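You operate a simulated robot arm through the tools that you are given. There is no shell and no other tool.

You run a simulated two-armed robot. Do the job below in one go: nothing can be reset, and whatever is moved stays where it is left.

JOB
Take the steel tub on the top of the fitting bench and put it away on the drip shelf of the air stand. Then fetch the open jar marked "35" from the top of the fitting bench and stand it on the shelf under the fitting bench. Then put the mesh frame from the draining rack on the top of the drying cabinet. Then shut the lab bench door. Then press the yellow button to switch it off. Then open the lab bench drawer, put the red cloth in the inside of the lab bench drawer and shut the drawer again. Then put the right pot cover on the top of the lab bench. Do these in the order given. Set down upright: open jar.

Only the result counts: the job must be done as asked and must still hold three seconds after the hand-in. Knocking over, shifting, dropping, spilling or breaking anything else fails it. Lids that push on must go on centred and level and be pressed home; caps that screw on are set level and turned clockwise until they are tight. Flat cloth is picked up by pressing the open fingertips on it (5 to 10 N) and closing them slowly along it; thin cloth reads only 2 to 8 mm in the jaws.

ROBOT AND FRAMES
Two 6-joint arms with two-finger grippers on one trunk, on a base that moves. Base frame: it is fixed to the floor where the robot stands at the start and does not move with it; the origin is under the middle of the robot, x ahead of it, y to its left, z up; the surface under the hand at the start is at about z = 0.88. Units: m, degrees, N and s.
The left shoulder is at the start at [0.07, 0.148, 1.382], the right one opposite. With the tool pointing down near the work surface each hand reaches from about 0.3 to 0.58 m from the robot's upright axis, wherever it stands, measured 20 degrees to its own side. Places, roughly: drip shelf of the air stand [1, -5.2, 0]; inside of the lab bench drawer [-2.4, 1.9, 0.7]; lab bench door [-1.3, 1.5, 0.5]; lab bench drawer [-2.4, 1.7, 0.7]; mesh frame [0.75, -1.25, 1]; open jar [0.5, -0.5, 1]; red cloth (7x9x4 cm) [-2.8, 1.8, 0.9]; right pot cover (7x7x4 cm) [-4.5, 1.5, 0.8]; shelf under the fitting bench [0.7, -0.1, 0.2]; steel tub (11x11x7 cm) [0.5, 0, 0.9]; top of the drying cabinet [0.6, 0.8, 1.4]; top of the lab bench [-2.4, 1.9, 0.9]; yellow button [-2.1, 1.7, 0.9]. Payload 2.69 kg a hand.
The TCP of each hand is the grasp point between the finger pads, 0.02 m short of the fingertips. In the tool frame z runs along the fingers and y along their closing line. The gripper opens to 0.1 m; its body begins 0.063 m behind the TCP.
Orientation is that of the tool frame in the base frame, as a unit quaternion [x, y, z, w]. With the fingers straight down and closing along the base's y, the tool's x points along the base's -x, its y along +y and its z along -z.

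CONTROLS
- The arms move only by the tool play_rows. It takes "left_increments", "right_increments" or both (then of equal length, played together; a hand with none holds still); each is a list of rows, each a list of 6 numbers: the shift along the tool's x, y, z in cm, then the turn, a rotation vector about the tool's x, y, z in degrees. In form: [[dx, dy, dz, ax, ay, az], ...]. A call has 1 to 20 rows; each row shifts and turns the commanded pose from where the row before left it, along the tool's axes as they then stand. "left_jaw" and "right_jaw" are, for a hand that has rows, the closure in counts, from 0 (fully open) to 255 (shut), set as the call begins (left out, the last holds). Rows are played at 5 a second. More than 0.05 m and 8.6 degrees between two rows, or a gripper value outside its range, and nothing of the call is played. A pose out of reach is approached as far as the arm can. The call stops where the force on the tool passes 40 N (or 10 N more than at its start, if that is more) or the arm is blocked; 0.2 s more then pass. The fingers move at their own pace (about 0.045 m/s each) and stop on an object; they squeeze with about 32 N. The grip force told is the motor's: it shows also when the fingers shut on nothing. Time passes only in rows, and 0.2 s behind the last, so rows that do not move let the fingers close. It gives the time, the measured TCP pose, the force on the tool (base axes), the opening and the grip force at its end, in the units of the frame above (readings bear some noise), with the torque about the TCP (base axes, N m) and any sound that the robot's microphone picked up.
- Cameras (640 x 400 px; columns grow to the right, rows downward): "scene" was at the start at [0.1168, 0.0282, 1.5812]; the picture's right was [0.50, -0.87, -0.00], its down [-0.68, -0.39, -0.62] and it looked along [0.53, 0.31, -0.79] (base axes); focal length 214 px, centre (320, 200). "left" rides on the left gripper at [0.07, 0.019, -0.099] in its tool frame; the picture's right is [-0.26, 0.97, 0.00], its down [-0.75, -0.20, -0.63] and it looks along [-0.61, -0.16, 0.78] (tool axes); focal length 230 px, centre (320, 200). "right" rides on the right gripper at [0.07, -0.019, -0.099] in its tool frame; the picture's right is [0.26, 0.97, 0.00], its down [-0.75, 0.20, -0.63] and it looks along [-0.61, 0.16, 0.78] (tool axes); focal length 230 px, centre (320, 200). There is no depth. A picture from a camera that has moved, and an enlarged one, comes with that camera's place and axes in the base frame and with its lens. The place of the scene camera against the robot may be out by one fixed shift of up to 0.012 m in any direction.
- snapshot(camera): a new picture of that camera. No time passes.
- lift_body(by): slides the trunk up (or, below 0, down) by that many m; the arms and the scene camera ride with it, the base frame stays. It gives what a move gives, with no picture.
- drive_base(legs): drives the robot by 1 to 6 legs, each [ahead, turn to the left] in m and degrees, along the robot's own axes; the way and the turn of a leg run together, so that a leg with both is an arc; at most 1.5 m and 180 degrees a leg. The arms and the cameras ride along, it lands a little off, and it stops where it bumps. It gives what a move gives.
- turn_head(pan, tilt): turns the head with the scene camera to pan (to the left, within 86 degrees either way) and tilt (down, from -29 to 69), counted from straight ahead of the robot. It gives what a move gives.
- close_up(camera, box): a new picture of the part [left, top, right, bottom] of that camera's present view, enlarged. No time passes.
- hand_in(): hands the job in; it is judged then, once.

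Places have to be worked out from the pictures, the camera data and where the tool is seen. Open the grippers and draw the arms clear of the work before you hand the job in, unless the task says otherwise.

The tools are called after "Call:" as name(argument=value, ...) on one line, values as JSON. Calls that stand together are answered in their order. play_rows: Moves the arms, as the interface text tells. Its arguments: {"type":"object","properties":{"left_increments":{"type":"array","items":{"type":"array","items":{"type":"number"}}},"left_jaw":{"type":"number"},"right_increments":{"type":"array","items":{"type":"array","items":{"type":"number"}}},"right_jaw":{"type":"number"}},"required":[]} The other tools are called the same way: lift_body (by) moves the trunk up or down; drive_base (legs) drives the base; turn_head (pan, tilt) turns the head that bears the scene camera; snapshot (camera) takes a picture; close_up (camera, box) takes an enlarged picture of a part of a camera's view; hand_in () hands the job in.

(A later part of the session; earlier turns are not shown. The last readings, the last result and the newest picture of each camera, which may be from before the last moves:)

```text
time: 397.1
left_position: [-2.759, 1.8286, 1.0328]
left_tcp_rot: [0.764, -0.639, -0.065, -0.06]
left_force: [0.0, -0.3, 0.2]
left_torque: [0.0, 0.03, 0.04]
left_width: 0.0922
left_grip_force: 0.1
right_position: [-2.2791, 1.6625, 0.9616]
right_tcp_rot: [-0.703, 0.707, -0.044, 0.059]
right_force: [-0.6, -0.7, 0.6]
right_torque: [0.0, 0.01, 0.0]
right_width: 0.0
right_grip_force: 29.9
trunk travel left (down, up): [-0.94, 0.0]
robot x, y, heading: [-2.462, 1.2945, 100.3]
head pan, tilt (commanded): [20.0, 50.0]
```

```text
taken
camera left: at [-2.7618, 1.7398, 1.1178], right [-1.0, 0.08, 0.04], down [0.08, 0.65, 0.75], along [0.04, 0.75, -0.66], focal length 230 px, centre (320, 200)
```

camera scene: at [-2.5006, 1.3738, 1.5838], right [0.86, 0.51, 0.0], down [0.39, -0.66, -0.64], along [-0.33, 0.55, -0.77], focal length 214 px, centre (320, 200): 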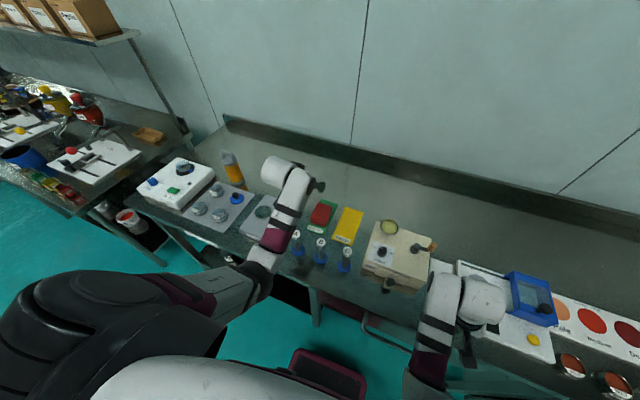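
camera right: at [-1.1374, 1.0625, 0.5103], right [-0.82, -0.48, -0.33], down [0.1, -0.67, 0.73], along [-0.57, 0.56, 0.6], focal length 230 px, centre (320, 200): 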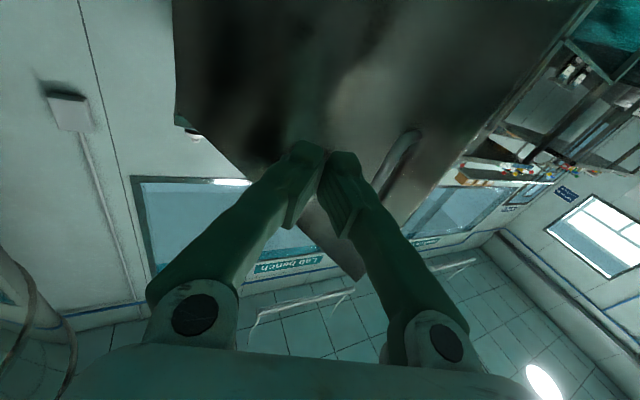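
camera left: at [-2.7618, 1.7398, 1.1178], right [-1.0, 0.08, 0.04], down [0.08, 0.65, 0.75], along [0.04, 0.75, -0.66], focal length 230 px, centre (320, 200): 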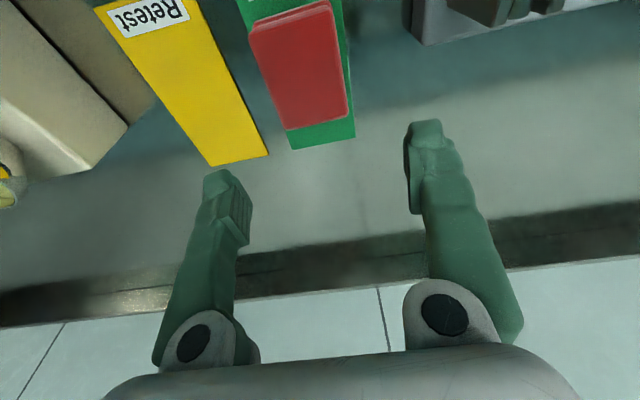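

I correct 2 cm back toward the cloth centre and descend 9 cm in small steps, then look before the last bit.

Call:
play_rows(left_increments=[[1.2, -0.25, -0.2, 0, 0, 0], [1.15, -0.24, -0.2, 0, 0, 0], [0.26, 0, 1.48, 0, 0, 0], [0.26, 0, 1.48, 0, 0, 0], [0.26, 0, 1.48, 0, 0, 0], [0.26, 0, 1.48, 0, 0, 0], [0.26, 0, 1.48, 0, 0, 0], [0.26, 0, 1.48, 0, 0, 0], [0, 0, 0, 0, 0, 0]])

Call:
snapshot(camera="left")

Call:
close_up(camera="scene", box=[260, 180, 390, 290])

```text
time: 399.1
left_position: [-2.748, 1.8081, 0.9427]
left_tcp_rot: [0.763, -0.64, -0.064, -0.06]
left_force: [0.0, -0.8, 0.0]
left_torque: [0.01, -0.01, -0.02]
left_width: 0.0919
left_grip_force: 0.0
right_position: [-2.2803, 1.6641, 0.9626]
right_tcp_rot: [-0.703, 0.708, -0.045, 0.057]
right_force: [-0.5, 0.7, 0.7]
right_torque: [0.01, -0.02, 0.03]
right_width: 0.0002
right_grip_force: 29.6
trunk travel left (down, up): [-0.94, 0.0]
robot x, y, heading: [-2.4586, 1.2962, 100.4]
head pan, tilt (commanded): [20.0, 50.0]
```

```text
taken
camera left: at [-2.7509, 1.7197, 1.0271], right [-1.0, 0.08, 0.04], down [0.08, 0.65, 0.75], along [0.04, 0.75, -0.66], focal length 230 px, centre (320, 200)
```

left: 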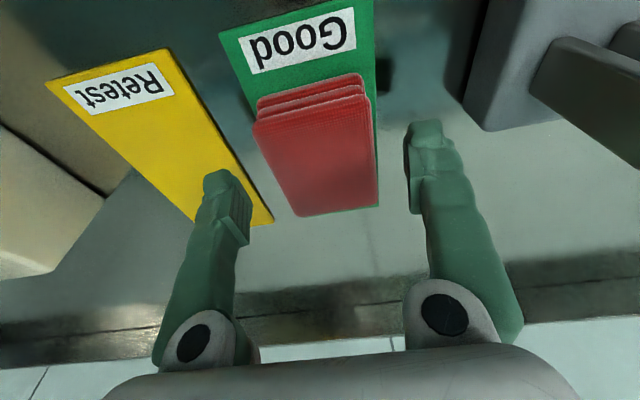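

```text
3.64 times, centred on (325, 235) of scene
camera zoom: at [-2.506, 1.403, 1.5838], right [0.86, 0.51, 0.0], down [0.39, -0.66, -0.64], along [-0.33, 0.55, -0.77], focal length 780 px, centre (302, 73)
```

zoom: 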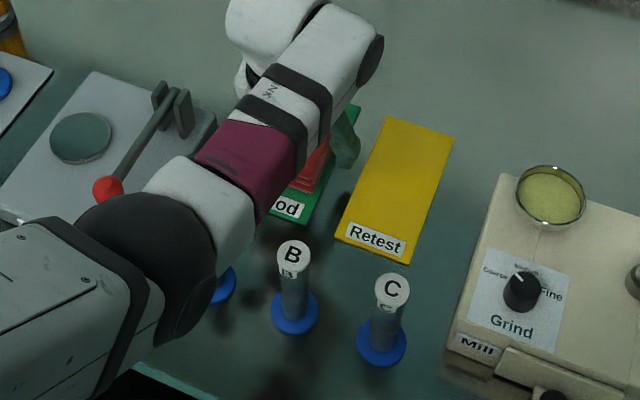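

Well centred. I go down 3 cm more with a slight 6 mm pull back, then close slowly on the cloth's sides.

Call:
play_rows(left_increments=[[0.38, 0, 0.98, 0, 0, 0], [0.38, 0, 0.98, 0, 0, 0], [0.38, 0, 0.98, 0, 0, 0], [0, 0, 0, 0, 0, 0]])

Call:
snapshot(camera="left")

```text
time: 400.1
left_position: [-2.7476, 1.803, 0.9115]
left_tcp_rot: [0.764, -0.639, -0.064, -0.059]
left_force: [0.2, 0.2, 0.4]
left_torque: [0.02, -0.02, 0.01]
left_width: 0.092
left_grip_force: 0.1
right_position: [-2.2809, 1.6642, 0.9616]
right_tcp_rot: [-0.703, 0.707, -0.045, 0.057]
right_force: [0.1, 0.2, 1.0]
right_torque: [0.03, 0.01, 0.01]
right_width: 0.0
right_grip_force: 29.0
trunk travel left (down, up): [-0.94, 0.0]
robot x, y, heading: [-2.4604, 1.2959, 100.7]
head pan, tilt (commanded): [20.0, 50.0]
```

```text
taken
camera left: at [-2.7503, 1.714, 0.9956], right [-1.0, 0.08, 0.04], down [0.08, 0.65, 0.75], along [0.04, 0.75, -0.66], focal length 230 px, centre (320, 200)
```

left: 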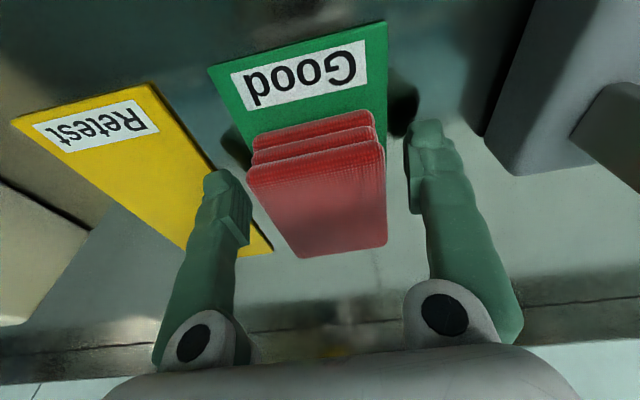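

Fingers flank the cloth with clearance to the mats. I close on it.

Call:
play_rows(left_increments=[[0, 0, 0, 0, 0, 0], [0, 0, 0, 0, 0, 0], [0, 0, 0, 0, 0, 0], [0, 0, 0, 0, 0, 0], [0, 0, 0, 0, 0, 0]], left_jaw=255)

Call:
snapshot(camera="left")

```text
time: 401.3
left_position: [-2.7473, 1.8029, 0.9111]
left_tcp_rot: [0.764, -0.639, -0.064, -0.059]
left_force: [0.2, 0.0, -0.6]
left_torque: [-0.01, -0.02, -0.01]
left_width: 0.0658
left_grip_force: 32.2
right_position: [-2.28, 1.6643, 0.9619]
right_tcp_rot: [-0.703, 0.708, -0.045, 0.058]
right_force: [0.4, -0.2, -1.4]
right_torque: [0.04, 0.0, -0.02]
right_width: 0.0
right_grip_force: 29.2
trunk travel left (down, up): [-0.94, 0.0]
robot x, y, heading: [-2.4587, 1.2927, 100.6]
head pan, tilt (commanded): [20.0, 50.0]
```

```text
taken
camera left: at [-2.7503, 1.714, 0.9957], right [-1.0, 0.08, 0.04], down [0.08, 0.65, 0.75], along [0.04, 0.75, -0.66], focal length 230 px, centre (320, 200)
```

left: 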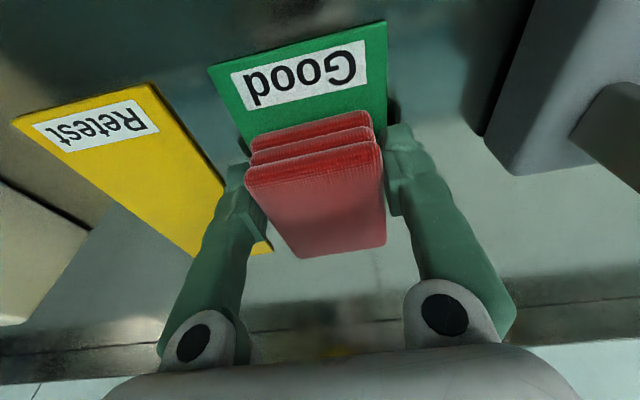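

Cloth held (66 mm, 32 N). I lift it straight up 11 cm.

Call:
play_rows(left_increments=[[-0.09, 0, -0.49, 0, 0, 0], [-0.18, 0, -0.98, 0, 0, 0], [-0.26, 0, -1.48, 0, 0, 0], [-0.26, 0, -1.48, 0, 0, 0], [-0.26, 0, -1.48, 0, 0, 0], [-0.26, 0, -1.48, 0, 0, 0], [-0.26, 0, -1.48, 0, 0, 0], [-0.26, 0, -1.48, 0, 0, 0], [0, 0, 0, 0, 0, 0]])

Call:
snapshot(camera="left")

Call:
close_up(camera="scene", box=[260, 180, 390, 290])

```text
time: 403.3
left_position: [-2.7488, 1.8022, 1.0166]
left_tcp_rot: [0.765, -0.639, -0.063, -0.059]
left_force: [0.1, -0.5, -0.9]
left_torque: [0.03, 0.02, 0.01]
left_width: 0.0654
left_grip_force: 32.2
right_position: [-2.2802, 1.665, 0.961]
right_tcp_rot: [-0.703, 0.707, -0.045, 0.058]
right_force: [-0.2, 0.2, 0.2]
right_torque: [-0.01, 0.02, -0.04]
right_width: 0.0
right_grip_force: 30.1
trunk travel left (down, up): [-0.94, 0.0]
robot x, y, heading: [-2.4597, 1.2972, 100.5]
head pan, tilt (commanded): [20.0, 50.0]
```

```text
taken
camera left: at [-2.7522, 1.7128, 1.1009], right [-1.0, 0.08, 0.04], down [0.08, 0.65, 0.75], along [0.04, 0.75, -0.66], focal length 230 px, centre (320, 200)
```

left: 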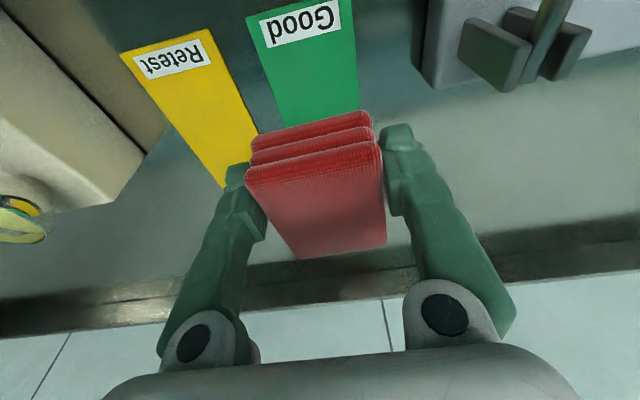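

```text
3.64 times, centred on (325, 235) of scene
camera zoom: at [-2.5061, 1.4032, 1.5837], right [0.86, 0.51, 0.0], down [0.39, -0.66, -0.64], along [-0.33, 0.55, -0.77], focal length 780 px, centre (302, 73)
```

zoom: 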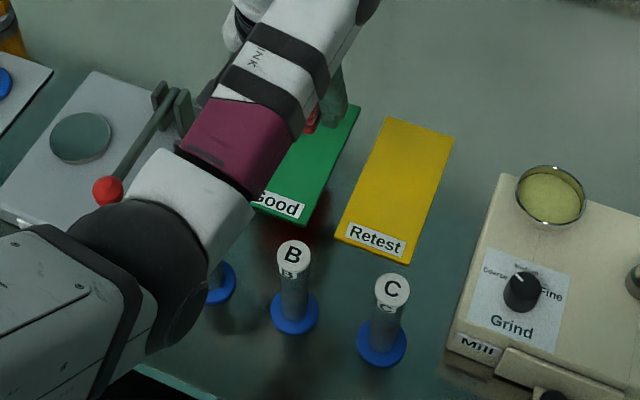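

The whole cloth is lifted and the green mat stayed. Before backing over the cylinders I need more height, so I pitch the hand to 40° while rising.

Call:
play_rows(left_increments=[[-0.3, 0, -1.2, 0, -7.5, 0], [-0.5, 0, -1.1, 0, -7.5, 0], [-0.65, 0, -1.1, 0, -7.5, 0], [-0.8, 0, -1.0, 0, -7.5, 0], [-1.29, 0, -1.53, 0, 0, 0], [-1.29, 0, -1.53, 0, 0, 0], [-1.29, 0, -1.53, 0, 0, 0], [-1.29, 0, -1.53, 0, 0, 0], [0, 0, 0, 0, 0, 0]])

Call:
snapshot(camera="left")

```text
time: 405.3
left_position: [-2.7493, 1.806, 1.1459]
left_tcp_rot: [0.722, -0.602, -0.26, -0.222]
left_force: [-0.2, 0.5, -0.3]
left_torque: [0.01, -0.01, 0.02]
left_width: 0.0656
left_grip_force: 32.1
right_position: [-2.2799, 1.6637, 0.9616]
right_tcp_rot: [-0.703, 0.707, -0.045, 0.058]
right_force: [-0.2, 0.3, -0.1]
right_torque: [0.0, -0.01, 0.01]
right_width: 0.0003
right_grip_force: 29.5
trunk travel left (down, up): [-0.94, 0.0]
robot x, y, heading: [-2.4605, 1.2997, 100.4]
head pan, tilt (commanded): [20.0, 50.0]
```

```text
taken
camera left: at [-2.7465, 1.6868, 1.1757], right [-0.99, 0.02, 0.16], down [0.16, 0.2, 0.97], along [-0.01, 0.98, -0.2], focal length 230 px, centre (320, 200)
```

left: 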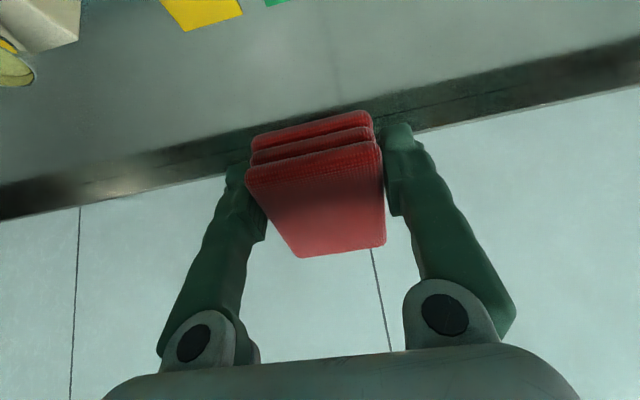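

High enough. I back straight off 0.45 m with the cloth.

Call:
drive_base(legs=[[-0.45, 0]])

Call:
turn_head(pan=0, tilt=40)

Call:
snapshot(camera="scene")

Call:
close_up(camera="scene", box=[220, 160, 420, 285])

```text
time: 408.0
left_position: [-2.6673, 1.3597, 1.1445]
left_tcp_rot: [0.722, -0.602, -0.259, -0.221]
left_force: [1.2, 0.8, -1.2]
left_torque: [-0.03, 0.0, 0.02]
left_width: 0.0654
left_grip_force: 32.5
right_position: [-2.1969, 1.2179, 0.9619]
right_tcp_rot: [-0.703, 0.707, -0.046, 0.057]
right_force: [-0.3, -0.2, 0.3]
right_torque: [-0.03, 0.01, -0.02]
right_width: 0.0002
right_grip_force: 29.3
trunk travel left (down, up): [-0.94, 0.0]
robot x, y, heading: [-2.3778, 0.8476, 100.5]
head pan, tilt (commanded): [20.0, 50.0]
```

```text
time: 408.9
left_position: [-2.6664, 1.3577, 1.1452]
left_tcp_rot: [0.721, -0.602, -0.26, -0.223]
left_force: [0.0, 0.3, -1.2]
left_torque: [-0.01, 0.01, -0.01]
left_width: 0.0656
left_grip_force: 31.7
right_position: [-2.1964, 1.2158, 0.9624]
right_tcp_rot: [-0.702, 0.708, -0.044, 0.058]
right_force: [-0.3, 0.1, -0.3]
right_torque: [0.04, 0.0, -0.01]
right_width: 0.0
right_grip_force: 29.5
trunk travel left (down, up): [-0.94, 0.0]
robot x, y, heading: [-2.3782, 0.849, 100.7]
head pan, tilt (commanded): [0.0, 40.0]
```

```text
taken
camera scene: at [-2.3994, 0.9717, 1.598], right [0.98, 0.18, 0.0], down [0.12, -0.63, -0.77], along [-0.14, 0.75, -0.64], focal length 214 px, centre (320, 200)
```

scene: 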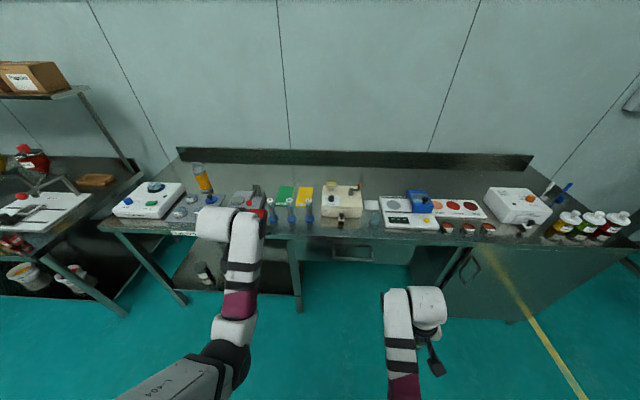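

```text
3.20 times, centred on (320, 222) of scene
camera zoom: at [-2.3994, 0.9717, 1.598], right [0.98, 0.18, 0.0], down [0.12, -0.63, -0.77], along [-0.14, 0.75, -0.64], focal length 686 px, centre (320, 128)
```

zoom: 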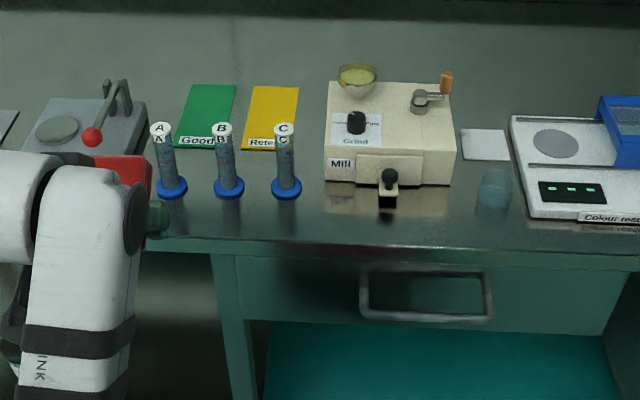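

The cloth is secure. The handle bar works out at about [-2.363, 1.571, 0.758], with the panel some 6 cm behind it. I reconfigure the right hand: forward, pitch to horizontal, then roll 90° so the jaws close vertically.

Call:
play_rows(right_increments=[[-2.5, 0, 0, 0, 0, 0], [-2.5, 0, 0, 0, 0, 0], [-2.5, 0, 0, 0, 0, 0], [-2.5, 0, 0, 0, 0, 0], [-2.5, 0, 0, 0, 0, 0], [-2.5, 0, 0, 0, 0, 0], [0, 0, 0, 0, -7.5, 0], [0, 0, 0, 0, -7.5, 0], [0, 0, 0, 0, -7.5, 0], [0, 0, 0, 0, -7.5, 0], [0, 0, 0, 0, -7.5, 0], [0, 0, 0, 0, -7.5, 0], [-1.4, 0, -1.4, 0, 0, 0], [-1.4, 0, -1.4, 0, 0, 0], [-1.4, 0, -1.4, 0, 0, 0], [-1.4, 0, -1.4, 0, 0, 0], [-1.4, 0, -1.4, 0, 0, 0], [-1.4, 0, -1.4, 0, 0, 0], [-1.4, 0, -1.4, 0, 0, 0], [0, 0, 0, 0, 0, 0]], right_jaw=80)

Call:
play_rows(right_increments=[[0, 0, 0, 0, -7.5, 0], [0, 0, 0, 0, -7.5, 0], [0, 0, 0, 0, -7.5, 0], [0, 0, 0, 0, -7.5, 0], [0, 0, 0, 0, -7.5, 0], [0, 0, 0, 0, -7.5, 0], [0, 0, 0, 0, 0, 0]])

```text
time: 413.1
left_position: [-2.6665, 1.3585, 1.1453]
left_tcp_rot: [0.721, -0.603, -0.259, -0.222]
left_force: [0.6, -0.3, -1.4]
left_torque: [0.02, 0.0, 0.01]
left_width: 0.0654
left_grip_force: 31.8
right_position: [-2.1997, 1.3625, 1.0983]
right_tcp_rot: [0.669, -0.629, -0.21, -0.336]
right_force: [0.1, 0.6, -0.6]
right_torque: [0.01, 0.0, 0.01]
right_width: 0.0687
right_grip_force: 0.0
trunk travel left (down, up): [-0.94, 0.0]
robot x, y, heading: [-2.3727, 0.849, 100.4]
head pan, tilt (commanded): [0.0, 40.0]
```

```text
time: 414.7
left_position: [-2.6664, 1.3575, 1.1456]
left_tcp_rot: [0.721, -0.602, -0.261, -0.222]
left_force: [1.0, 0.9, -0.5]
left_torque: [-0.01, 0.03, -0.02]
left_width: 0.0652
left_grip_force: 32.2
right_position: [-2.216, 1.3696, 1.1169]
right_tcp_rot: [0.57, -0.427, -0.436, -0.55]
right_force: [0.0, -0.3, -0.8]
right_torque: [0.02, -0.01, 0.0]
right_width: 0.0685
right_grip_force: 0.0
right hand out of reach, approached as far as the arm can: row 6
trunk travel left (down, up): [-0.94, 0.0]
robot x, y, heading: [-2.3771, 0.8496, 100.5]
head pan, tilt (commanded): [0.0, 40.0]
```

Horizontal with a slight residual roll. I now rotate the hand so the jaws close vertically and it points straight along the robot's heading, moving a bit forward.

Call:
play_rows(right_increments=[[0, 0, 0.8, -0.517, -0.817, -7.52], [0, 0, 0.8, -0.517, -0.817, -7.52], [0, 0, 0.8, -0.517, -0.817, -7.52], [0, 0, 0.8, -0.517, -0.817, -7.52], [0, 0, 0.8, -0.517, -0.817, -7.52], [0, 0, 0.8, -0.517, -0.817, -7.52], [0, 0, 0.8, -0.517, -0.817, -7.52], [0, 0, 0.8, -0.517, -0.817, -7.52], [0, 0, 0.8, -0.517, -0.817, -7.52], [0, 0, 0.8, -0.517, -0.817, -7.52], [0, 0, 0, 0, 0, 0]])

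Call:
snapshot(camera="right")

```text
time: 415.1
left_position: [-2.6657, 1.3581, 1.145]
left_tcp_rot: [0.721, -0.602, -0.259, -0.223]
left_force: [-0.6, -1.3, -0.9]
left_torque: [-0.02, -0.05, 0.01]
left_width: 0.0655
left_grip_force: 32.2
right_position: [-2.228, 1.3706, 1.107]
right_tcp_rot: [0.594, -0.357, -0.425, -0.583]
right_force: [-1.2, 0.6, 0.6]
right_torque: [0.02, 0.01, -0.02]
right_width: 0.0684
right_grip_force: 0.1
right hand out of reach, approached as far as the arm can: row 1
trunk travel left (down, up): [-0.94, 0.0]
robot x, y, heading: [-2.3746, 0.8485, 100.1]
head pan, tilt (commanded): [0.0, 40.0]
stopped in row 1 (right hand): the arm was blocked; the commanded pose is now the measured one
```

```text
taken
camera right: at [-2.1747, 1.2791, 1.0476], right [-0.79, -0.04, -0.61], down [-0.42, -0.69, 0.59], along [-0.45, 0.72, 0.53], focal length 230 px, centre (320, 200)
```

right: 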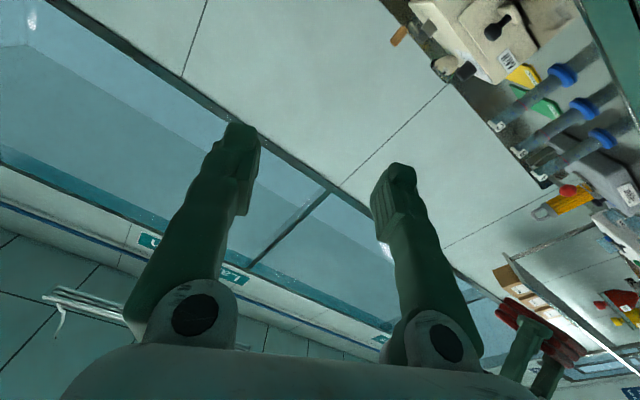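

The arm was near its inner limit; I first extend it forward, then rotate.

Call:
play_rows(right_increments=[[0, 0, 1, 0, 0, 0], [0, 0, 1, 0, 0, 0], [0, 0, 1.5, 0, 0, 0], [0, 0, 1.5, 0, 0, 0], [0, 0, 1.5, 0, 0, 0], [0, 0, 1.5, 0, 0, 0], [0, 0, 0, 0, 0, 0]])

```text
time: 416.7
left_position: [-2.6668, 1.359, 1.1449]
left_tcp_rot: [0.722, -0.602, -0.259, -0.222]
left_force: [0.3, 0.1, 0.2]
left_torque: [-0.03, 0.02, -0.01]
left_width: 0.0655
left_grip_force: 31.6
right_position: [-2.2359, 1.4065, 1.1414]
right_tcp_rot: [0.592, -0.366, -0.42, -0.582]
right_force: [0.1, -0.6, 0.4]
right_torque: [0.02, 0.01, -0.01]
right_width: 0.0687
right_grip_force: 0.1
right hand out of reach, approached as far as the arm can: row 2, 3, 4, 5, 6
trunk travel left (down, up): [-0.94, 0.0]
robot x, y, heading: [-2.3772, 0.8502, 100.6]
head pan, tilt (commanded): [0.0, 40.0]
```

I raise the hand to the height where this roll worked before, then try again.

Call:
play_rows(right_increments=[[-1.85, -0.76, 0.06, 0, 0, 0], [-1.85, -0.76, 0.06, 0, 0, 0], [-1.85, -0.76, 0.06, 0, 0, 0], [-1.85, -0.76, 0.06, 0, 0, 0], [-1.85, -0.76, 0.06, 0, 0, 0], [-1.85, -0.76, 0.06, 0, 0, 0], [0, 0, 1.5, 0, 0, 0], [0, 0, 1.5, 0, 0, 0], [0, 0, 1.5, 0, 0, 0], [0, 0, 1.5, 0, 0, 0], [0, 0, 0, 0, 0, 0]])

```text
time: 419.1
left_position: [-2.6673, 1.3567, 1.1452]
left_tcp_rot: [0.721, -0.602, -0.26, -0.222]
left_force: [-0.8, -0.4, -0.3]
left_torque: [-0.04, -0.01, -0.02]
left_width: 0.0657
left_grip_force: 31.9
right_position: [-2.2475, 1.4754, 1.2591]
right_tcp_rot: [0.593, -0.358, -0.425, -0.583]
right_force: [0.3, 0.4, -0.6]
right_torque: [0.0, -0.03, -0.01]
right_width: 0.0686
right_grip_force: 0.0
right hand out of reach, approached as far as the arm can: row 1, 2
trunk travel left (down, up): [-0.94, 0.0]
robot x, y, heading: [-2.3777, 0.8519, 100.6]
head pan, tilt (commanded): [0.0, 40.0]
```

Now I rotate to the vertical-jaw orientation from here.

Call:
play_rows(right_increments=[[0, 0, 0, -0.593, -0.4, -7.45], [0, 0, 0, -0.593, -0.4, -7.45], [0, 0, 0, -0.593, -0.4, -7.45], [0, 0, 0, -0.593, -0.4, -7.45], [0, 0, 0, -0.593, -0.4, -7.45], [0, 0, 0, -0.593, -0.4, -7.45], [0, 0, 0, -0.593, -0.4, -7.45], [0, 0, 0, -0.593, -0.4, -7.45], [0, 0, 0, -0.593, -0.4, -7.45], [0, 0, 0, 0, 0, 0]])

```text
time: 421.3
left_position: [-2.6673, 1.3567, 1.1455]
left_tcp_rot: [0.722, -0.602, -0.26, -0.222]
left_force: [0.6, -0.5, -0.4]
left_torque: [-0.04, 0.01, -0.01]
left_width: 0.0656
left_grip_force: 31.9
right_position: [-2.247, 1.4733, 1.26]
right_tcp_rot: [-0.704, -0.065, 0.065, 0.704]
right_force: [-0.6, 0.0, -0.7]
right_torque: [0.03, -0.03, -0.01]
right_width: 0.0688
right_grip_force: 0.0
trunk travel left (down, up): [-0.94, 0.0]
robot x, y, heading: [-2.3744, 0.8464, 100.2]
head pan, tilt (commanded): [0.0, 40.0]
```

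The right hand now points straight at the bench with vertical jaws. I lower the trunk 0.5 m to bring it to the handle's height.

Call:
lift_body(by=-0.4)

Call:
lift_body(by=-0.1)

Call:
snapshot(camera="right")

Call:
turn_head(pan=-10, tilt=30)

Call:
snapshot(camera="scene")

```text
time: 425.1
left_position: [-2.6645, 1.3563, 0.7453]
left_tcp_rot: [0.721, -0.603, -0.259, -0.223]
left_force: [0.3, 0.0, -1.8]
left_torque: [0.01, 0.03, 0.02]
left_width: 0.0653
left_grip_force: 32.0
right_position: [-2.2478, 1.4738, 0.859]
right_tcp_rot: [-0.704, -0.065, 0.065, 0.705]
right_force: [0.9, -0.1, 1.0]
right_torque: [-0.02, -0.02, -0.01]
right_width: 0.0687
right_grip_force: 0.0
trunk travel left (down, up): [-0.54, 0.4]
robot x, y, heading: [-2.3781, 0.8464, 100.7]
head pan, tilt (commanded): [0.0, 40.0]
```

```text
time: 426.4
left_position: [-2.6663, 1.3587, 0.644]
left_tcp_rot: [0.721, -0.602, -0.261, -0.223]
left_force: [0.6, 0.4, -0.6]
left_torque: [-0.02, 0.02, 0.01]
left_width: 0.0656
left_grip_force: 31.8
right_position: [-2.2469, 1.4729, 0.7588]
right_tcp_rot: [-0.704, -0.065, 0.065, 0.704]
right_force: [-1.2, 0.5, 0.2]
right_torque: [-0.01, -0.01, -0.01]
right_width: 0.0687
right_grip_force: 0.1
trunk travel left (down, up): [-0.44, 0.5]
robot x, y, heading: [-2.3731, 0.848, 100.7]
head pan, tilt (commanded): [0.0, 40.0]
```

```text
taken
camera right: at [-2.1591, 1.3902, 0.7778], right [0.25, 0.05, -0.97], down [-0.62, -0.76, -0.2], along [-0.74, 0.65, -0.16], focal length 230 px, centre (320, 200)
```

right: 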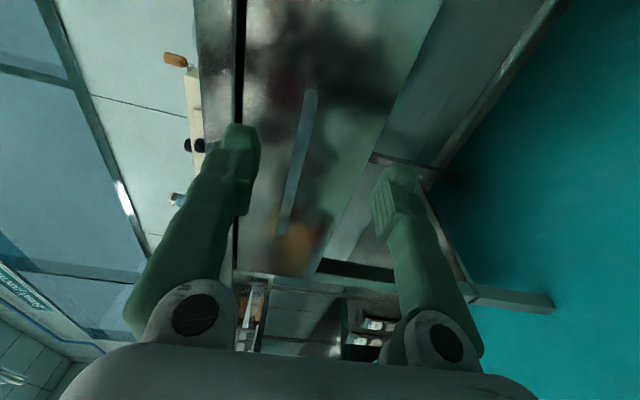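

```text
time: 427.1
left_position: [-2.6667, 1.3578, 0.6453]
left_tcp_rot: [0.722, -0.602, -0.26, -0.222]
left_force: [0.4, -0.3, -0.3]
left_torque: [-0.03, -0.02, 0.0]
left_width: 0.0656
left_grip_force: 31.6
right_position: [-2.2467, 1.4733, 0.7594]
right_tcp_rot: [-0.703, -0.065, 0.065, 0.705]
right_force: [0.5, 0.2, -0.5]
right_torque: [-0.04, -0.02, -0.02]
right_width: 0.0683
right_grip_force: 0.1
trunk travel left (down, up): [-0.44, 0.5]
robot x, y, heading: [-2.3778, 0.8461, 100.5]
head pan, tilt (commanded): [-10.0, 30.0]
```

```text
taken
camera scene: at [-2.3848, 0.9792, 1.1132], right [1.0, 0.01, 0.0], down [0.0, -0.5, -0.87], along [-0.01, 0.87, -0.5], focal length 214 px, centre (320, 200)
```

scene: 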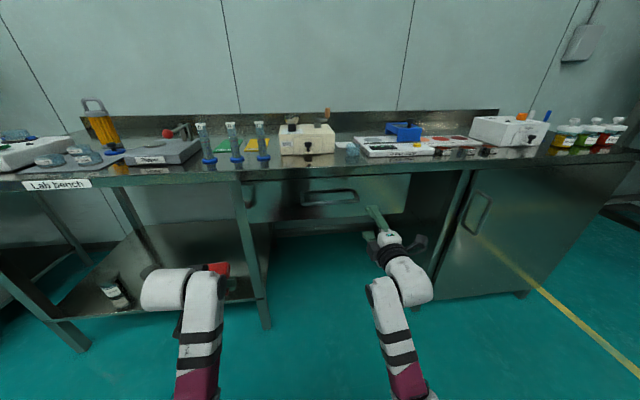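

The bar is between the jaws' height range at z≈0.769. I shift the hand 4.5 cm left and 1 cm up, then move forward onto the bar.

Call:
play_rows(right_increments=[[-1.5, -0.5, 0, 0, 0, 0], [-1.5, -0.5, 0, 0, 0, 0], [-1.5, 0, 0, 0, 0, 0], [0, 0, 1.5, 0, 0, 0], [0, 0, 1.5, 0, 0, 0], [0, 0, 1.5, 0, 0, 0], [0, 0, 0, 0, 0, 0]])

Call:
snapshot(camera="right")

```text
time: 428.8
left_position: [-2.6664, 1.3575, 0.6452]
left_tcp_rot: [0.721, -0.602, -0.26, -0.223]
left_force: [0.7, 0.2, -0.4]
left_torque: [-0.02, 0.0, 0.02]
left_width: 0.0654
left_grip_force: 32.1
right_position: [-2.2986, 1.5095, 0.7683]
right_tcp_rot: [-0.704, -0.064, 0.065, 0.705]
right_force: [1.4, 0.7, 0.1]
right_torque: [0.02, 0.0, 0.0]
right_width: 0.0685
right_grip_force: 0.1
trunk travel left (down, up): [-0.44, 0.5]
robot x, y, heading: [-2.3777, 0.8506, 100.4]
head pan, tilt (commanded): [-10.0, 30.0]
```

```text
taken
camera right: at [-2.2119, 1.4268, 0.7874], right [0.25, 0.05, -0.97], down [-0.62, -0.76, -0.2], along [-0.74, 0.65, -0.16], focal length 230 px, centre (320, 200)
```

right: 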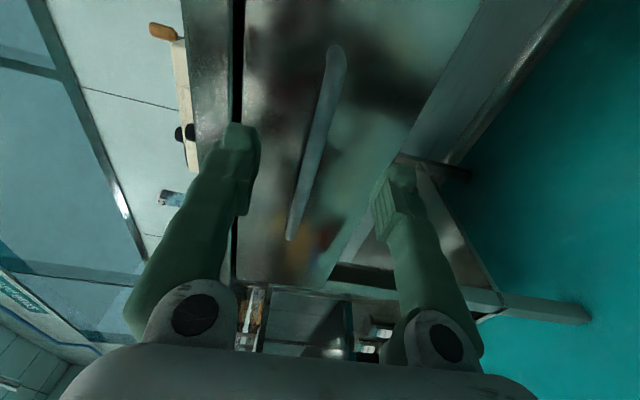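

The bar lies at z≈0.773. I raise 5 mm and move 6.5 cm forward so the bar comes between the pads.

Call:
play_rows(right_increments=[[0, -0.25, 1.1, 0, 0, 0], [0, -0.25, 1.1, 0, 0, 0], [0, 0, 1.1, 0, 0, 0], [0, 0, 1.1, 0, 0, 0], [0, 0, 1.1, 0, 0, 0], [0, 0, 1.0, 0, 0, 0], [0, 0, 0, 0, 0, 0]])

Call:
snapshot(camera="right")

Call:
close_up(camera="scene", box=[270, 150, 450, 280])

```text
time: 430.4
left_position: [-2.6659, 1.3578, 0.6447]
left_tcp_rot: [0.721, -0.602, -0.26, -0.223]
left_force: [-0.2, 0.9, -0.8]
left_torque: [-0.03, 0.0, 0.02]
left_width: 0.0651
left_grip_force: 31.6
right_position: [-2.3113, 1.5743, 0.775]
right_tcp_rot: [-0.704, -0.065, 0.066, 0.705]
right_force: [-0.3, 0.1, 0.2]
right_torque: [0.01, 0.01, -0.02]
right_width: 0.0686
right_grip_force: 0.0
trunk travel left (down, up): [-0.44, 0.5]
robot x, y, heading: [-2.3739, 0.8501, 100.3]
head pan, tilt (commanded): [-10.0, 30.0]
```

```text
taken
camera right: at [-2.2235, 1.4906, 0.7927], right [0.25, 0.05, -0.97], down [-0.62, -0.76, -0.2], along [-0.74, 0.65, -0.16], focal length 230 px, centre (320, 200)
```

right: 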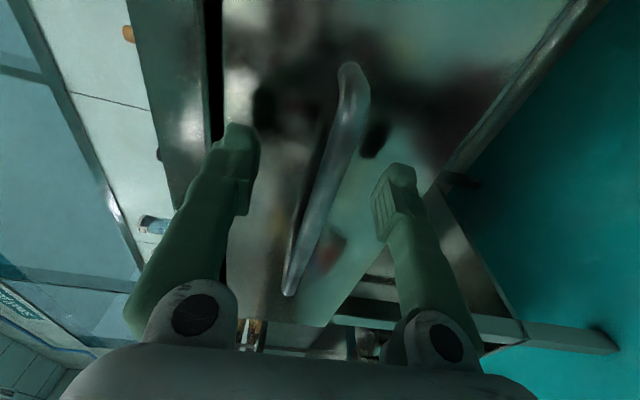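

```text
3.08 times, centred on (360, 215) of scene
camera zoom: at [-2.3847, 0.9791, 1.1133], right [1.0, 0.01, 0.0], down [0.0, -0.5, -0.87], along [-0.01, 0.87, -0.5], focal length 660 px, centre (197, 154)
```

zoom: 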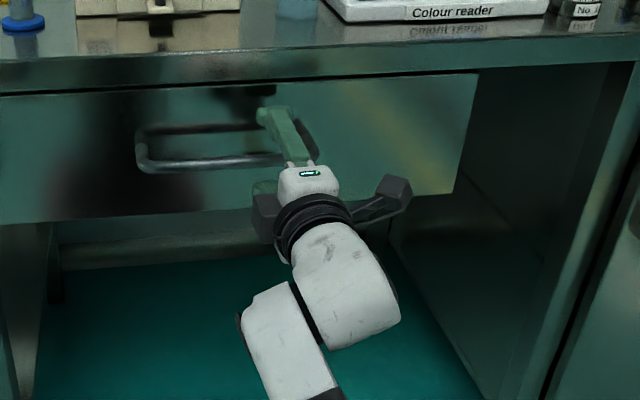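

The bar is between the jaws, slightly nearer than the grasp point. I pull back 8 mm and close.

Call:
play_rows(right_increments=[[0, 0.1, -0.8, 0, 0, 0], [0, 0, 0, 0, 0, 0]])

Call:
play_rows(right_increments=[[0, 0, 0, 0, 0, 0], [0, 0, 0, 0, 0, 0], [0, 0, 0, 0, 0, 0], [0, 0, 0, 0, 0, 0], [0, 0, 0, 0, 0, 0]], right_jaw=255)

Call:
snapshot(camera="right")

```text
time: 430.9
left_position: [-2.6664, 1.3573, 0.6444]
left_tcp_rot: [0.722, -0.602, -0.26, -0.222]
left_force: [0.5, 0.3, -0.9]
left_torque: [-0.02, -0.01, -0.02]
left_width: 0.0652
left_grip_force: 32.5
right_position: [-2.3092, 1.5658, 0.7729]
right_tcp_rot: [-0.703, -0.064, 0.065, 0.705]
right_force: [1.2, -0.6, 0.5]
right_torque: [-0.03, 0.01, -0.04]
right_width: 0.0688
right_grip_force: 0.2
trunk travel left (down, up): [-0.44, 0.5]
robot x, y, heading: [-2.3749, 0.8508, 100.7]
head pan, tilt (commanded): [-10.0, 30.0]
```

```text
time: 432.1
left_position: [-2.6666, 1.3592, 0.6438]
left_tcp_rot: [0.721, -0.602, -0.26, -0.222]
left_force: [-0.2, -0.2, -1.7]
left_torque: [0.0, 0.01, 0.05]
left_width: 0.0656
left_grip_force: 32.2
right_position: [-2.3098, 1.567, 0.7703]
right_tcp_rot: [0.705, 0.063, -0.066, -0.703]
right_force: [-1.9, -4.5, -9.7]
right_torque: [-0.15, 0.06, -0.01]
right_width: 0.012
right_grip_force: 38.7
trunk travel left (down, up): [-0.44, 0.5]
robot x, y, heading: [-2.3732, 0.8491, 100.5]
head pan, tilt (commanded): [-10.0, 30.0]
```

```text
taken
camera right: at [-2.2221, 1.4835, 0.7892], right [0.25, 0.04, -0.97], down [-0.62, -0.76, -0.2], along [-0.74, 0.65, -0.16], focal length 230 px, centre (320, 200)
```

right: 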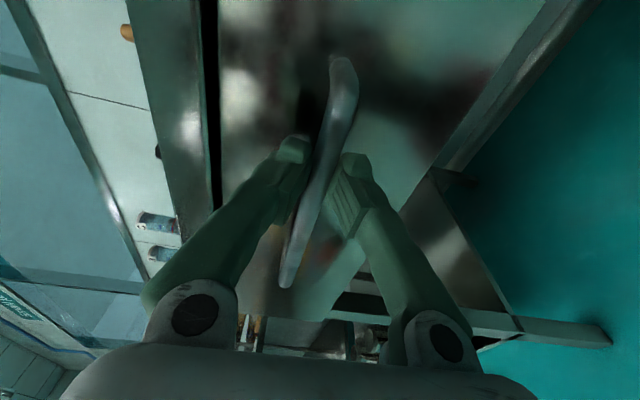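

The bar is gripped (12 mm). I relieve the vertical load by 4 mm, then pull by backing the base.

Call:
play_rows(right_increments=[[0, 0.4, 0, 0, 0, 0], [0, 0, 0, 0, 0, 0]])

Call:
drive_base(legs=[[-0.1, 0]])

Call:
snapshot(camera="scene")

```text
time: 432.8
left_position: [-2.6665, 1.3576, 0.6456]
left_tcp_rot: [0.722, -0.602, -0.259, -0.222]
left_force: [-0.2, 0.1, -0.7]
left_torque: [-0.02, -0.01, 0.04]
left_width: 0.0651
left_grip_force: 32.5
right_position: [-2.3116, 1.5669, 0.7706]
right_tcp_rot: [-0.703, -0.065, 0.066, 0.705]
right_force: [0.6, 1.3, -1.7]
right_torque: [-0.01, -0.01, 0.06]
right_width: 0.0123
right_grip_force: 39.4
trunk travel left (down, up): [-0.44, 0.5]
robot x, y, heading: [-2.3774, 0.8486, 100.7]
head pan, tilt (commanded): [-10.0, 30.0]
```

```text
time: 433.9
left_position: [-2.6426, 1.2617, 0.6465]
left_tcp_rot: [0.719, -0.604, -0.26, -0.223]
left_force: [-0.3, -0.3, -0.7]
left_torque: [0.0, 0.03, 0.03]
left_width: 0.0658
left_grip_force: 31.9
right_position: [-2.2843, 1.4684, 0.769]
right_tcp_rot: [-0.704, -0.062, 0.062, 0.705]
right_force: [0.8, 0.1, 1.3]
right_torque: [0.01, 0.01, -0.01]
right_width: 0.0
right_grip_force: 29.1
trunk travel left (down, up): [-0.44, 0.5]
robot x, y, heading: [-2.3575, 0.7532, 100.0]
head pan, tilt (commanded): [-10.0, 30.0]
```

```text
taken
camera scene: at [-2.363, 0.8818, 1.1134], right [1.0, 0.0, 0.0], down [0.0, -0.5, -0.87], along [0.0, 0.87, -0.5], focal length 214 px, centre (320, 200)
```

scene: 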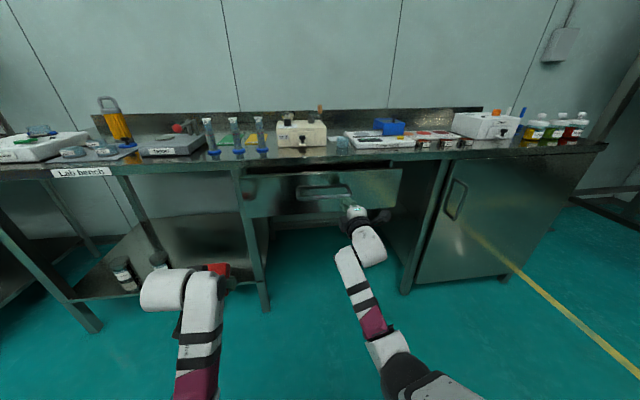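

The grip slipped off the bar. I zoom in to see whether the drawer moved.

Call:
close_up(camera="scene", box=[230, 140, 420, 260])

Call:
snapshot(camera="right")

```text
3.33 times, centred on (325, 200) of scene
camera zoom: at [-2.363, 0.8818, 1.1134], right [1.0, 0.0, 0.0], down [0.0, -0.5, -0.87], along [0.0, 0.87, -0.5], focal length 715 px, centre (303, 200)
```

zoom: 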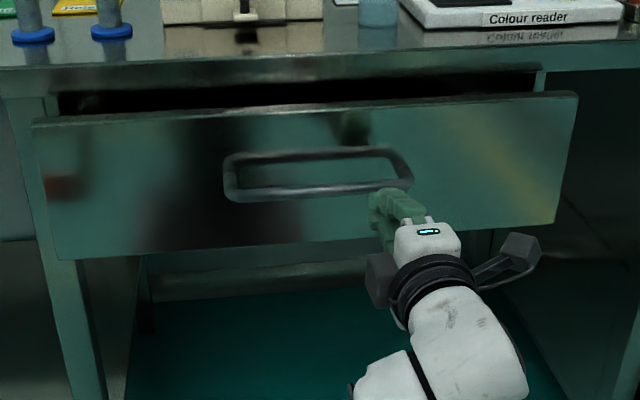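

```text
taken
camera right: at [-2.1973, 1.3843, 0.7878], right [0.25, 0.05, -0.97], down [-0.63, -0.75, -0.2], along [-0.73, 0.66, -0.16], focal length 230 px, centre (320, 200)
```

right: 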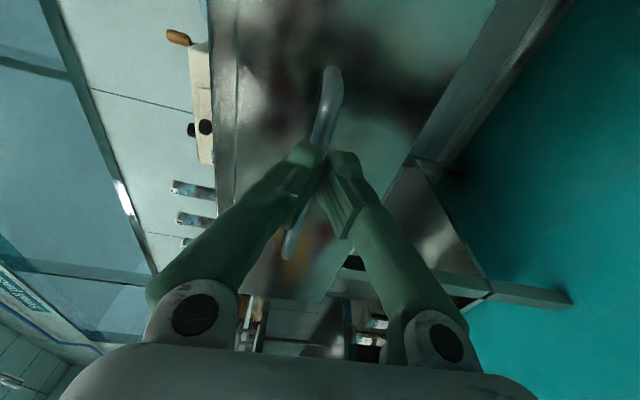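

The drawer opened about 5 cm before the bar slipped out. I open the jaw, re-approach the bar and will pull more slowly with the arm.

Call:
play_rows(right_increments=[[0, 0, 0, 0, 0, 0], [0, 0, 0, 0, 0, 0], [0, 0, 0, 0, 0, 0], [0, 0, 0, 0, 0, 0]], right_jaw=110)

Call:
snapshot(camera="right")

```text
time: 434.9
left_position: [-2.6452, 1.2618, 0.6448]
left_tcp_rot: [0.72, -0.604, -0.259, -0.224]
left_force: [0.8, -0.4, -0.9]
left_torque: [0.01, -0.01, 0.0]
left_width: 0.0656
left_grip_force: 31.3
right_position: [-2.2848, 1.469, 0.77]
right_tcp_rot: [-0.704, -0.062, 0.062, 0.705]
right_force: [0.6, 0.7, 0.7]
right_torque: [0.02, -0.02, 0.02]
right_width: 0.0568
right_grip_force: 0.1
trunk travel left (down, up): [-0.44, 0.5]
robot x, y, heading: [-2.3593, 0.7506, 100.0]
head pan, tilt (commanded): [-10.0, 30.0]
```

```text
taken
camera right: at [-2.199, 1.3843, 0.788], right [0.26, 0.05, -0.97], down [-0.63, -0.75, -0.2], along [-0.73, 0.66, -0.16], focal length 230 px, centre (320, 200)
```

right: 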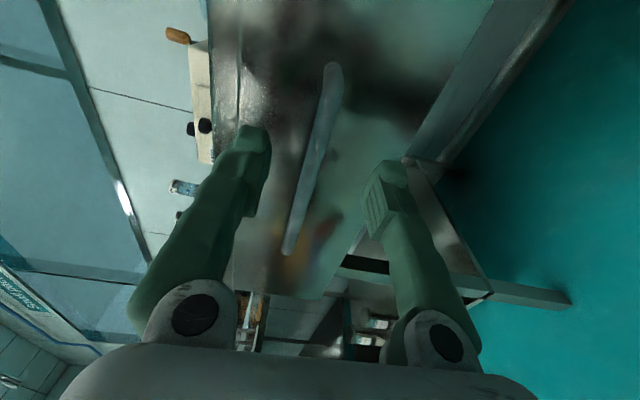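

The bar is about 4 cm ahead. I move forward 4.3 cm and grip again.

Call:
play_rows(right_increments=[[0, 0, 1.1, 0, 0, 0], [0, 0, 1.1, 0, 0, 0], [0, 0, 1.1, 0, 0, 0], [0, 0, 1.0, 0, 0, 0], [0, 0, 0, 0, 0, 0]])

Call:
snapshot(camera="right")

```text
time: 436.1
left_position: [-2.6455, 1.2621, 0.6445]
left_tcp_rot: [0.72, -0.604, -0.259, -0.224]
left_force: [-1.0, -0.3, 0.4]
left_torque: [-0.03, 0.03, 0.0]
left_width: 0.0655
left_grip_force: 32.1
right_position: [-2.2934, 1.5099, 0.7699]
right_tcp_rot: [-0.704, -0.063, 0.062, 0.705]
right_force: [0.9, -0.7, 0.3]
right_torque: [0.0, -0.01, -0.01]
right_width: 0.057
right_grip_force: 0.0
trunk travel left (down, up): [-0.44, 0.5]
robot x, y, heading: [-2.3577, 0.7536, 100.3]
head pan, tilt (commanded): [-10.0, 30.0]
```

```text
taken
camera right: at [-2.2064, 1.4261, 0.7885], right [0.26, 0.05, -0.97], down [-0.63, -0.75, -0.2], along [-0.73, 0.66, -0.16], focal length 230 px, centre (320, 200)
```

right: 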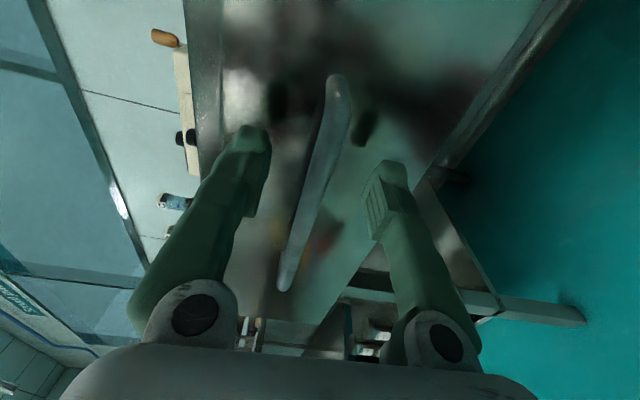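

I go 1.5 cm deeper so the bar sits well inside the pads, then close.

Call:
play_rows(right_increments=[[0, 0, 0.8, 0, 0, 0], [0, 0, 0.8, 0, 0, 0], [0, 0, 0, 0, 0, 0]])

Call:
play_rows(right_increments=[[0, 0, 0, 0, 0, 0], [0, 0, 0, 0, 0, 0], [0, 0, 0, 0, 0, 0], [0, 0, 0, 0, 0, 0]], right_jaw=255)

Call:
snapshot(camera="right")

```text
time: 436.9
left_position: [-2.6461, 1.263, 0.6452]
left_tcp_rot: [0.719, -0.604, -0.259, -0.224]
left_force: [0.2, 0.6, -0.2]
left_torque: [-0.02, -0.01, -0.01]
left_width: 0.0651
left_grip_force: 32.3
right_position: [-2.2956, 1.5266, 0.7697]
right_tcp_rot: [-0.704, -0.063, 0.062, 0.705]
right_force: [-0.5, 1.0, -0.1]
right_torque: [0.0, 0.01, 0.01]
right_width: 0.0567
right_grip_force: 0.0
trunk travel left (down, up): [-0.44, 0.5]
robot x, y, heading: [-2.3557, 0.7524, 100.2]
head pan, tilt (commanded): [-10.0, 30.0]
```

```text
time: 437.9
left_position: [-2.645, 1.2613, 0.646]
left_tcp_rot: [0.719, -0.605, -0.259, -0.224]
left_force: [0.0, 1.2, -0.1]
left_torque: [0.02, 0.03, -0.03]
left_width: 0.0657
left_grip_force: 31.7
right_position: [-2.2954, 1.5246, 0.7695]
right_tcp_rot: [-0.703, -0.063, 0.062, 0.706]
right_force: [-0.6, 1.0, 2.6]
right_torque: [-0.02, 0.05, 0.01]
right_width: 0.0058
right_grip_force: 29.1
trunk travel left (down, up): [-0.44, 0.5]
robot x, y, heading: [-2.3583, 0.751, 99.8]
head pan, tilt (commanded): [-10.0, 30.0]
```

```text
taken
camera right: at [-2.2086, 1.4422, 0.7887], right [0.26, 0.05, -0.97], down [-0.63, -0.75, -0.2], along [-0.73, 0.66, -0.16], focal length 230 px, centre (320, 200)
```

right: 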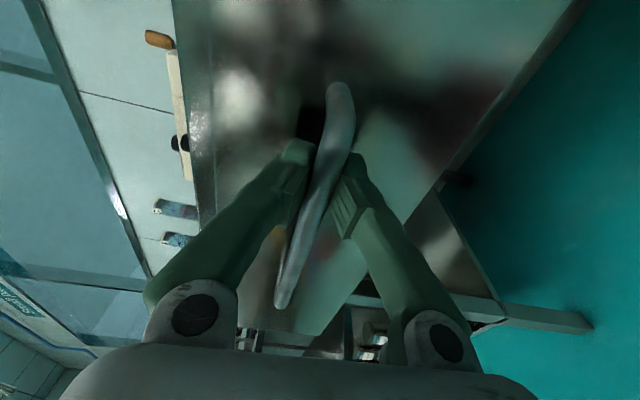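

The fingers closed to 6 mm around/behind the bar, so the pad blocks should hook it. I pull slowly with the arm.

Call:
play_rows(right_increments=[[0, 0, -0.6, 0, 0, 0], [0, 0, -0.6, 0, 0, 0], [0, 0, -0.6, 0, 0, 0], [0, 0, -0.6, 0, 0, 0], [0, 0, -0.6, 0, 0, 0], [0, 0, -0.6, 0, 0, 0], [0, 0, 0, 0, 0, 0]])

Call:
snapshot(camera="right")

```text
time: 439.5
left_position: [-2.6458, 1.2622, 0.646]
left_tcp_rot: [0.72, -0.603, -0.26, -0.224]
left_force: [0.6, 0.2, -0.5]
left_torque: [-0.03, 0.0, 0.0]
left_width: 0.0655
left_grip_force: 31.3
right_position: [-2.292, 1.491, 0.7707]
right_tcp_rot: [-0.704, -0.062, 0.061, 0.705]
right_force: [-2.1, 0.8, 2.4]
right_torque: [-0.01, 0.08, 0.17]
right_width: 0.006
right_grip_force: 33.8
trunk travel left (down, up): [-0.44, 0.5]
robot x, y, heading: [-2.3576, 0.7554, 99.9]
head pan, tilt (commanded): [-10.0, 30.0]
```

```text
taken
camera right: at [-2.204, 1.407, 0.7887], right [0.26, 0.05, -0.97], down [-0.63, -0.75, -0.2], along [-0.74, 0.66, -0.16], focal length 230 px, centre (320, 200)
```

right: 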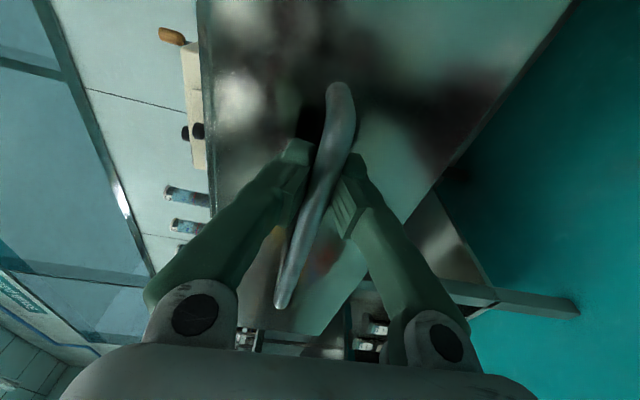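

The drawer follows the hand easily. I now back the base in a small leg and check that the hook holds.

Call:
drive_base(legs=[[-0.06, 0]])

Call:
snapshot(camera="right")

Call:
close_up(camera="scene", box=[230, 140, 420, 260])

```text
time: 440.5
left_position: [-2.6372, 1.202, 0.6452]
left_tcp_rot: [0.72, -0.604, -0.258, -0.226]
left_force: [-0.3, 0.3, -0.8]
left_torque: [0.02, 0.04, 0.0]
left_width: 0.0655
left_grip_force: 32.0
right_position: [-2.2815, 1.4312, 0.7702]
right_tcp_rot: [-0.704, -0.064, 0.063, 0.705]
right_force: [-20.7, -2.8, -0.9]
right_torque: [-0.02, 0.14, 0.13]
right_width: 0.0059
right_grip_force: 34.1
trunk travel left (down, up): [-0.44, 0.5]
robot x, y, heading: [-2.3434, 0.6911, 100.4]
head pan, tilt (commanded): [-10.0, 30.0]
```

```text
taken
camera right: at [-2.1958, 1.3466, 0.7889], right [0.26, 0.05, -0.97], down [-0.63, -0.75, -0.2], along [-0.74, 0.66, -0.16], focal length 230 px, centre (320, 200)
```

right: 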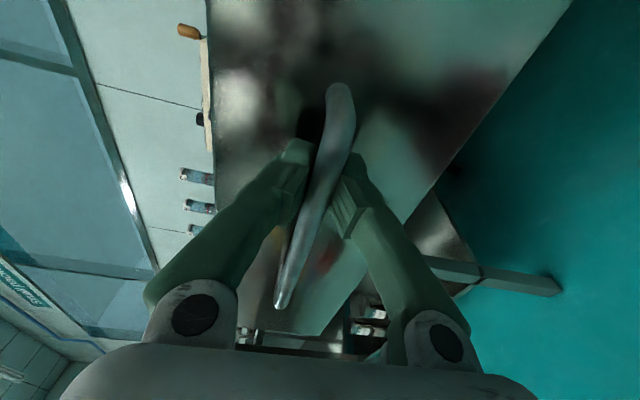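

```text
3.33 times, centred on (325, 200) of scene
camera zoom: at [-2.3598, 0.8208, 1.1134], right [1.0, 0.01, 0.0], down [0.01, -0.5, -0.87], along [0.0, 0.87, -0.5], focal length 715 px, centre (303, 200)
```

zoom: 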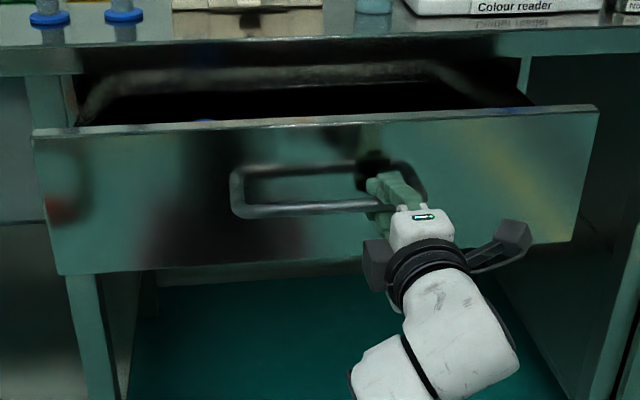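

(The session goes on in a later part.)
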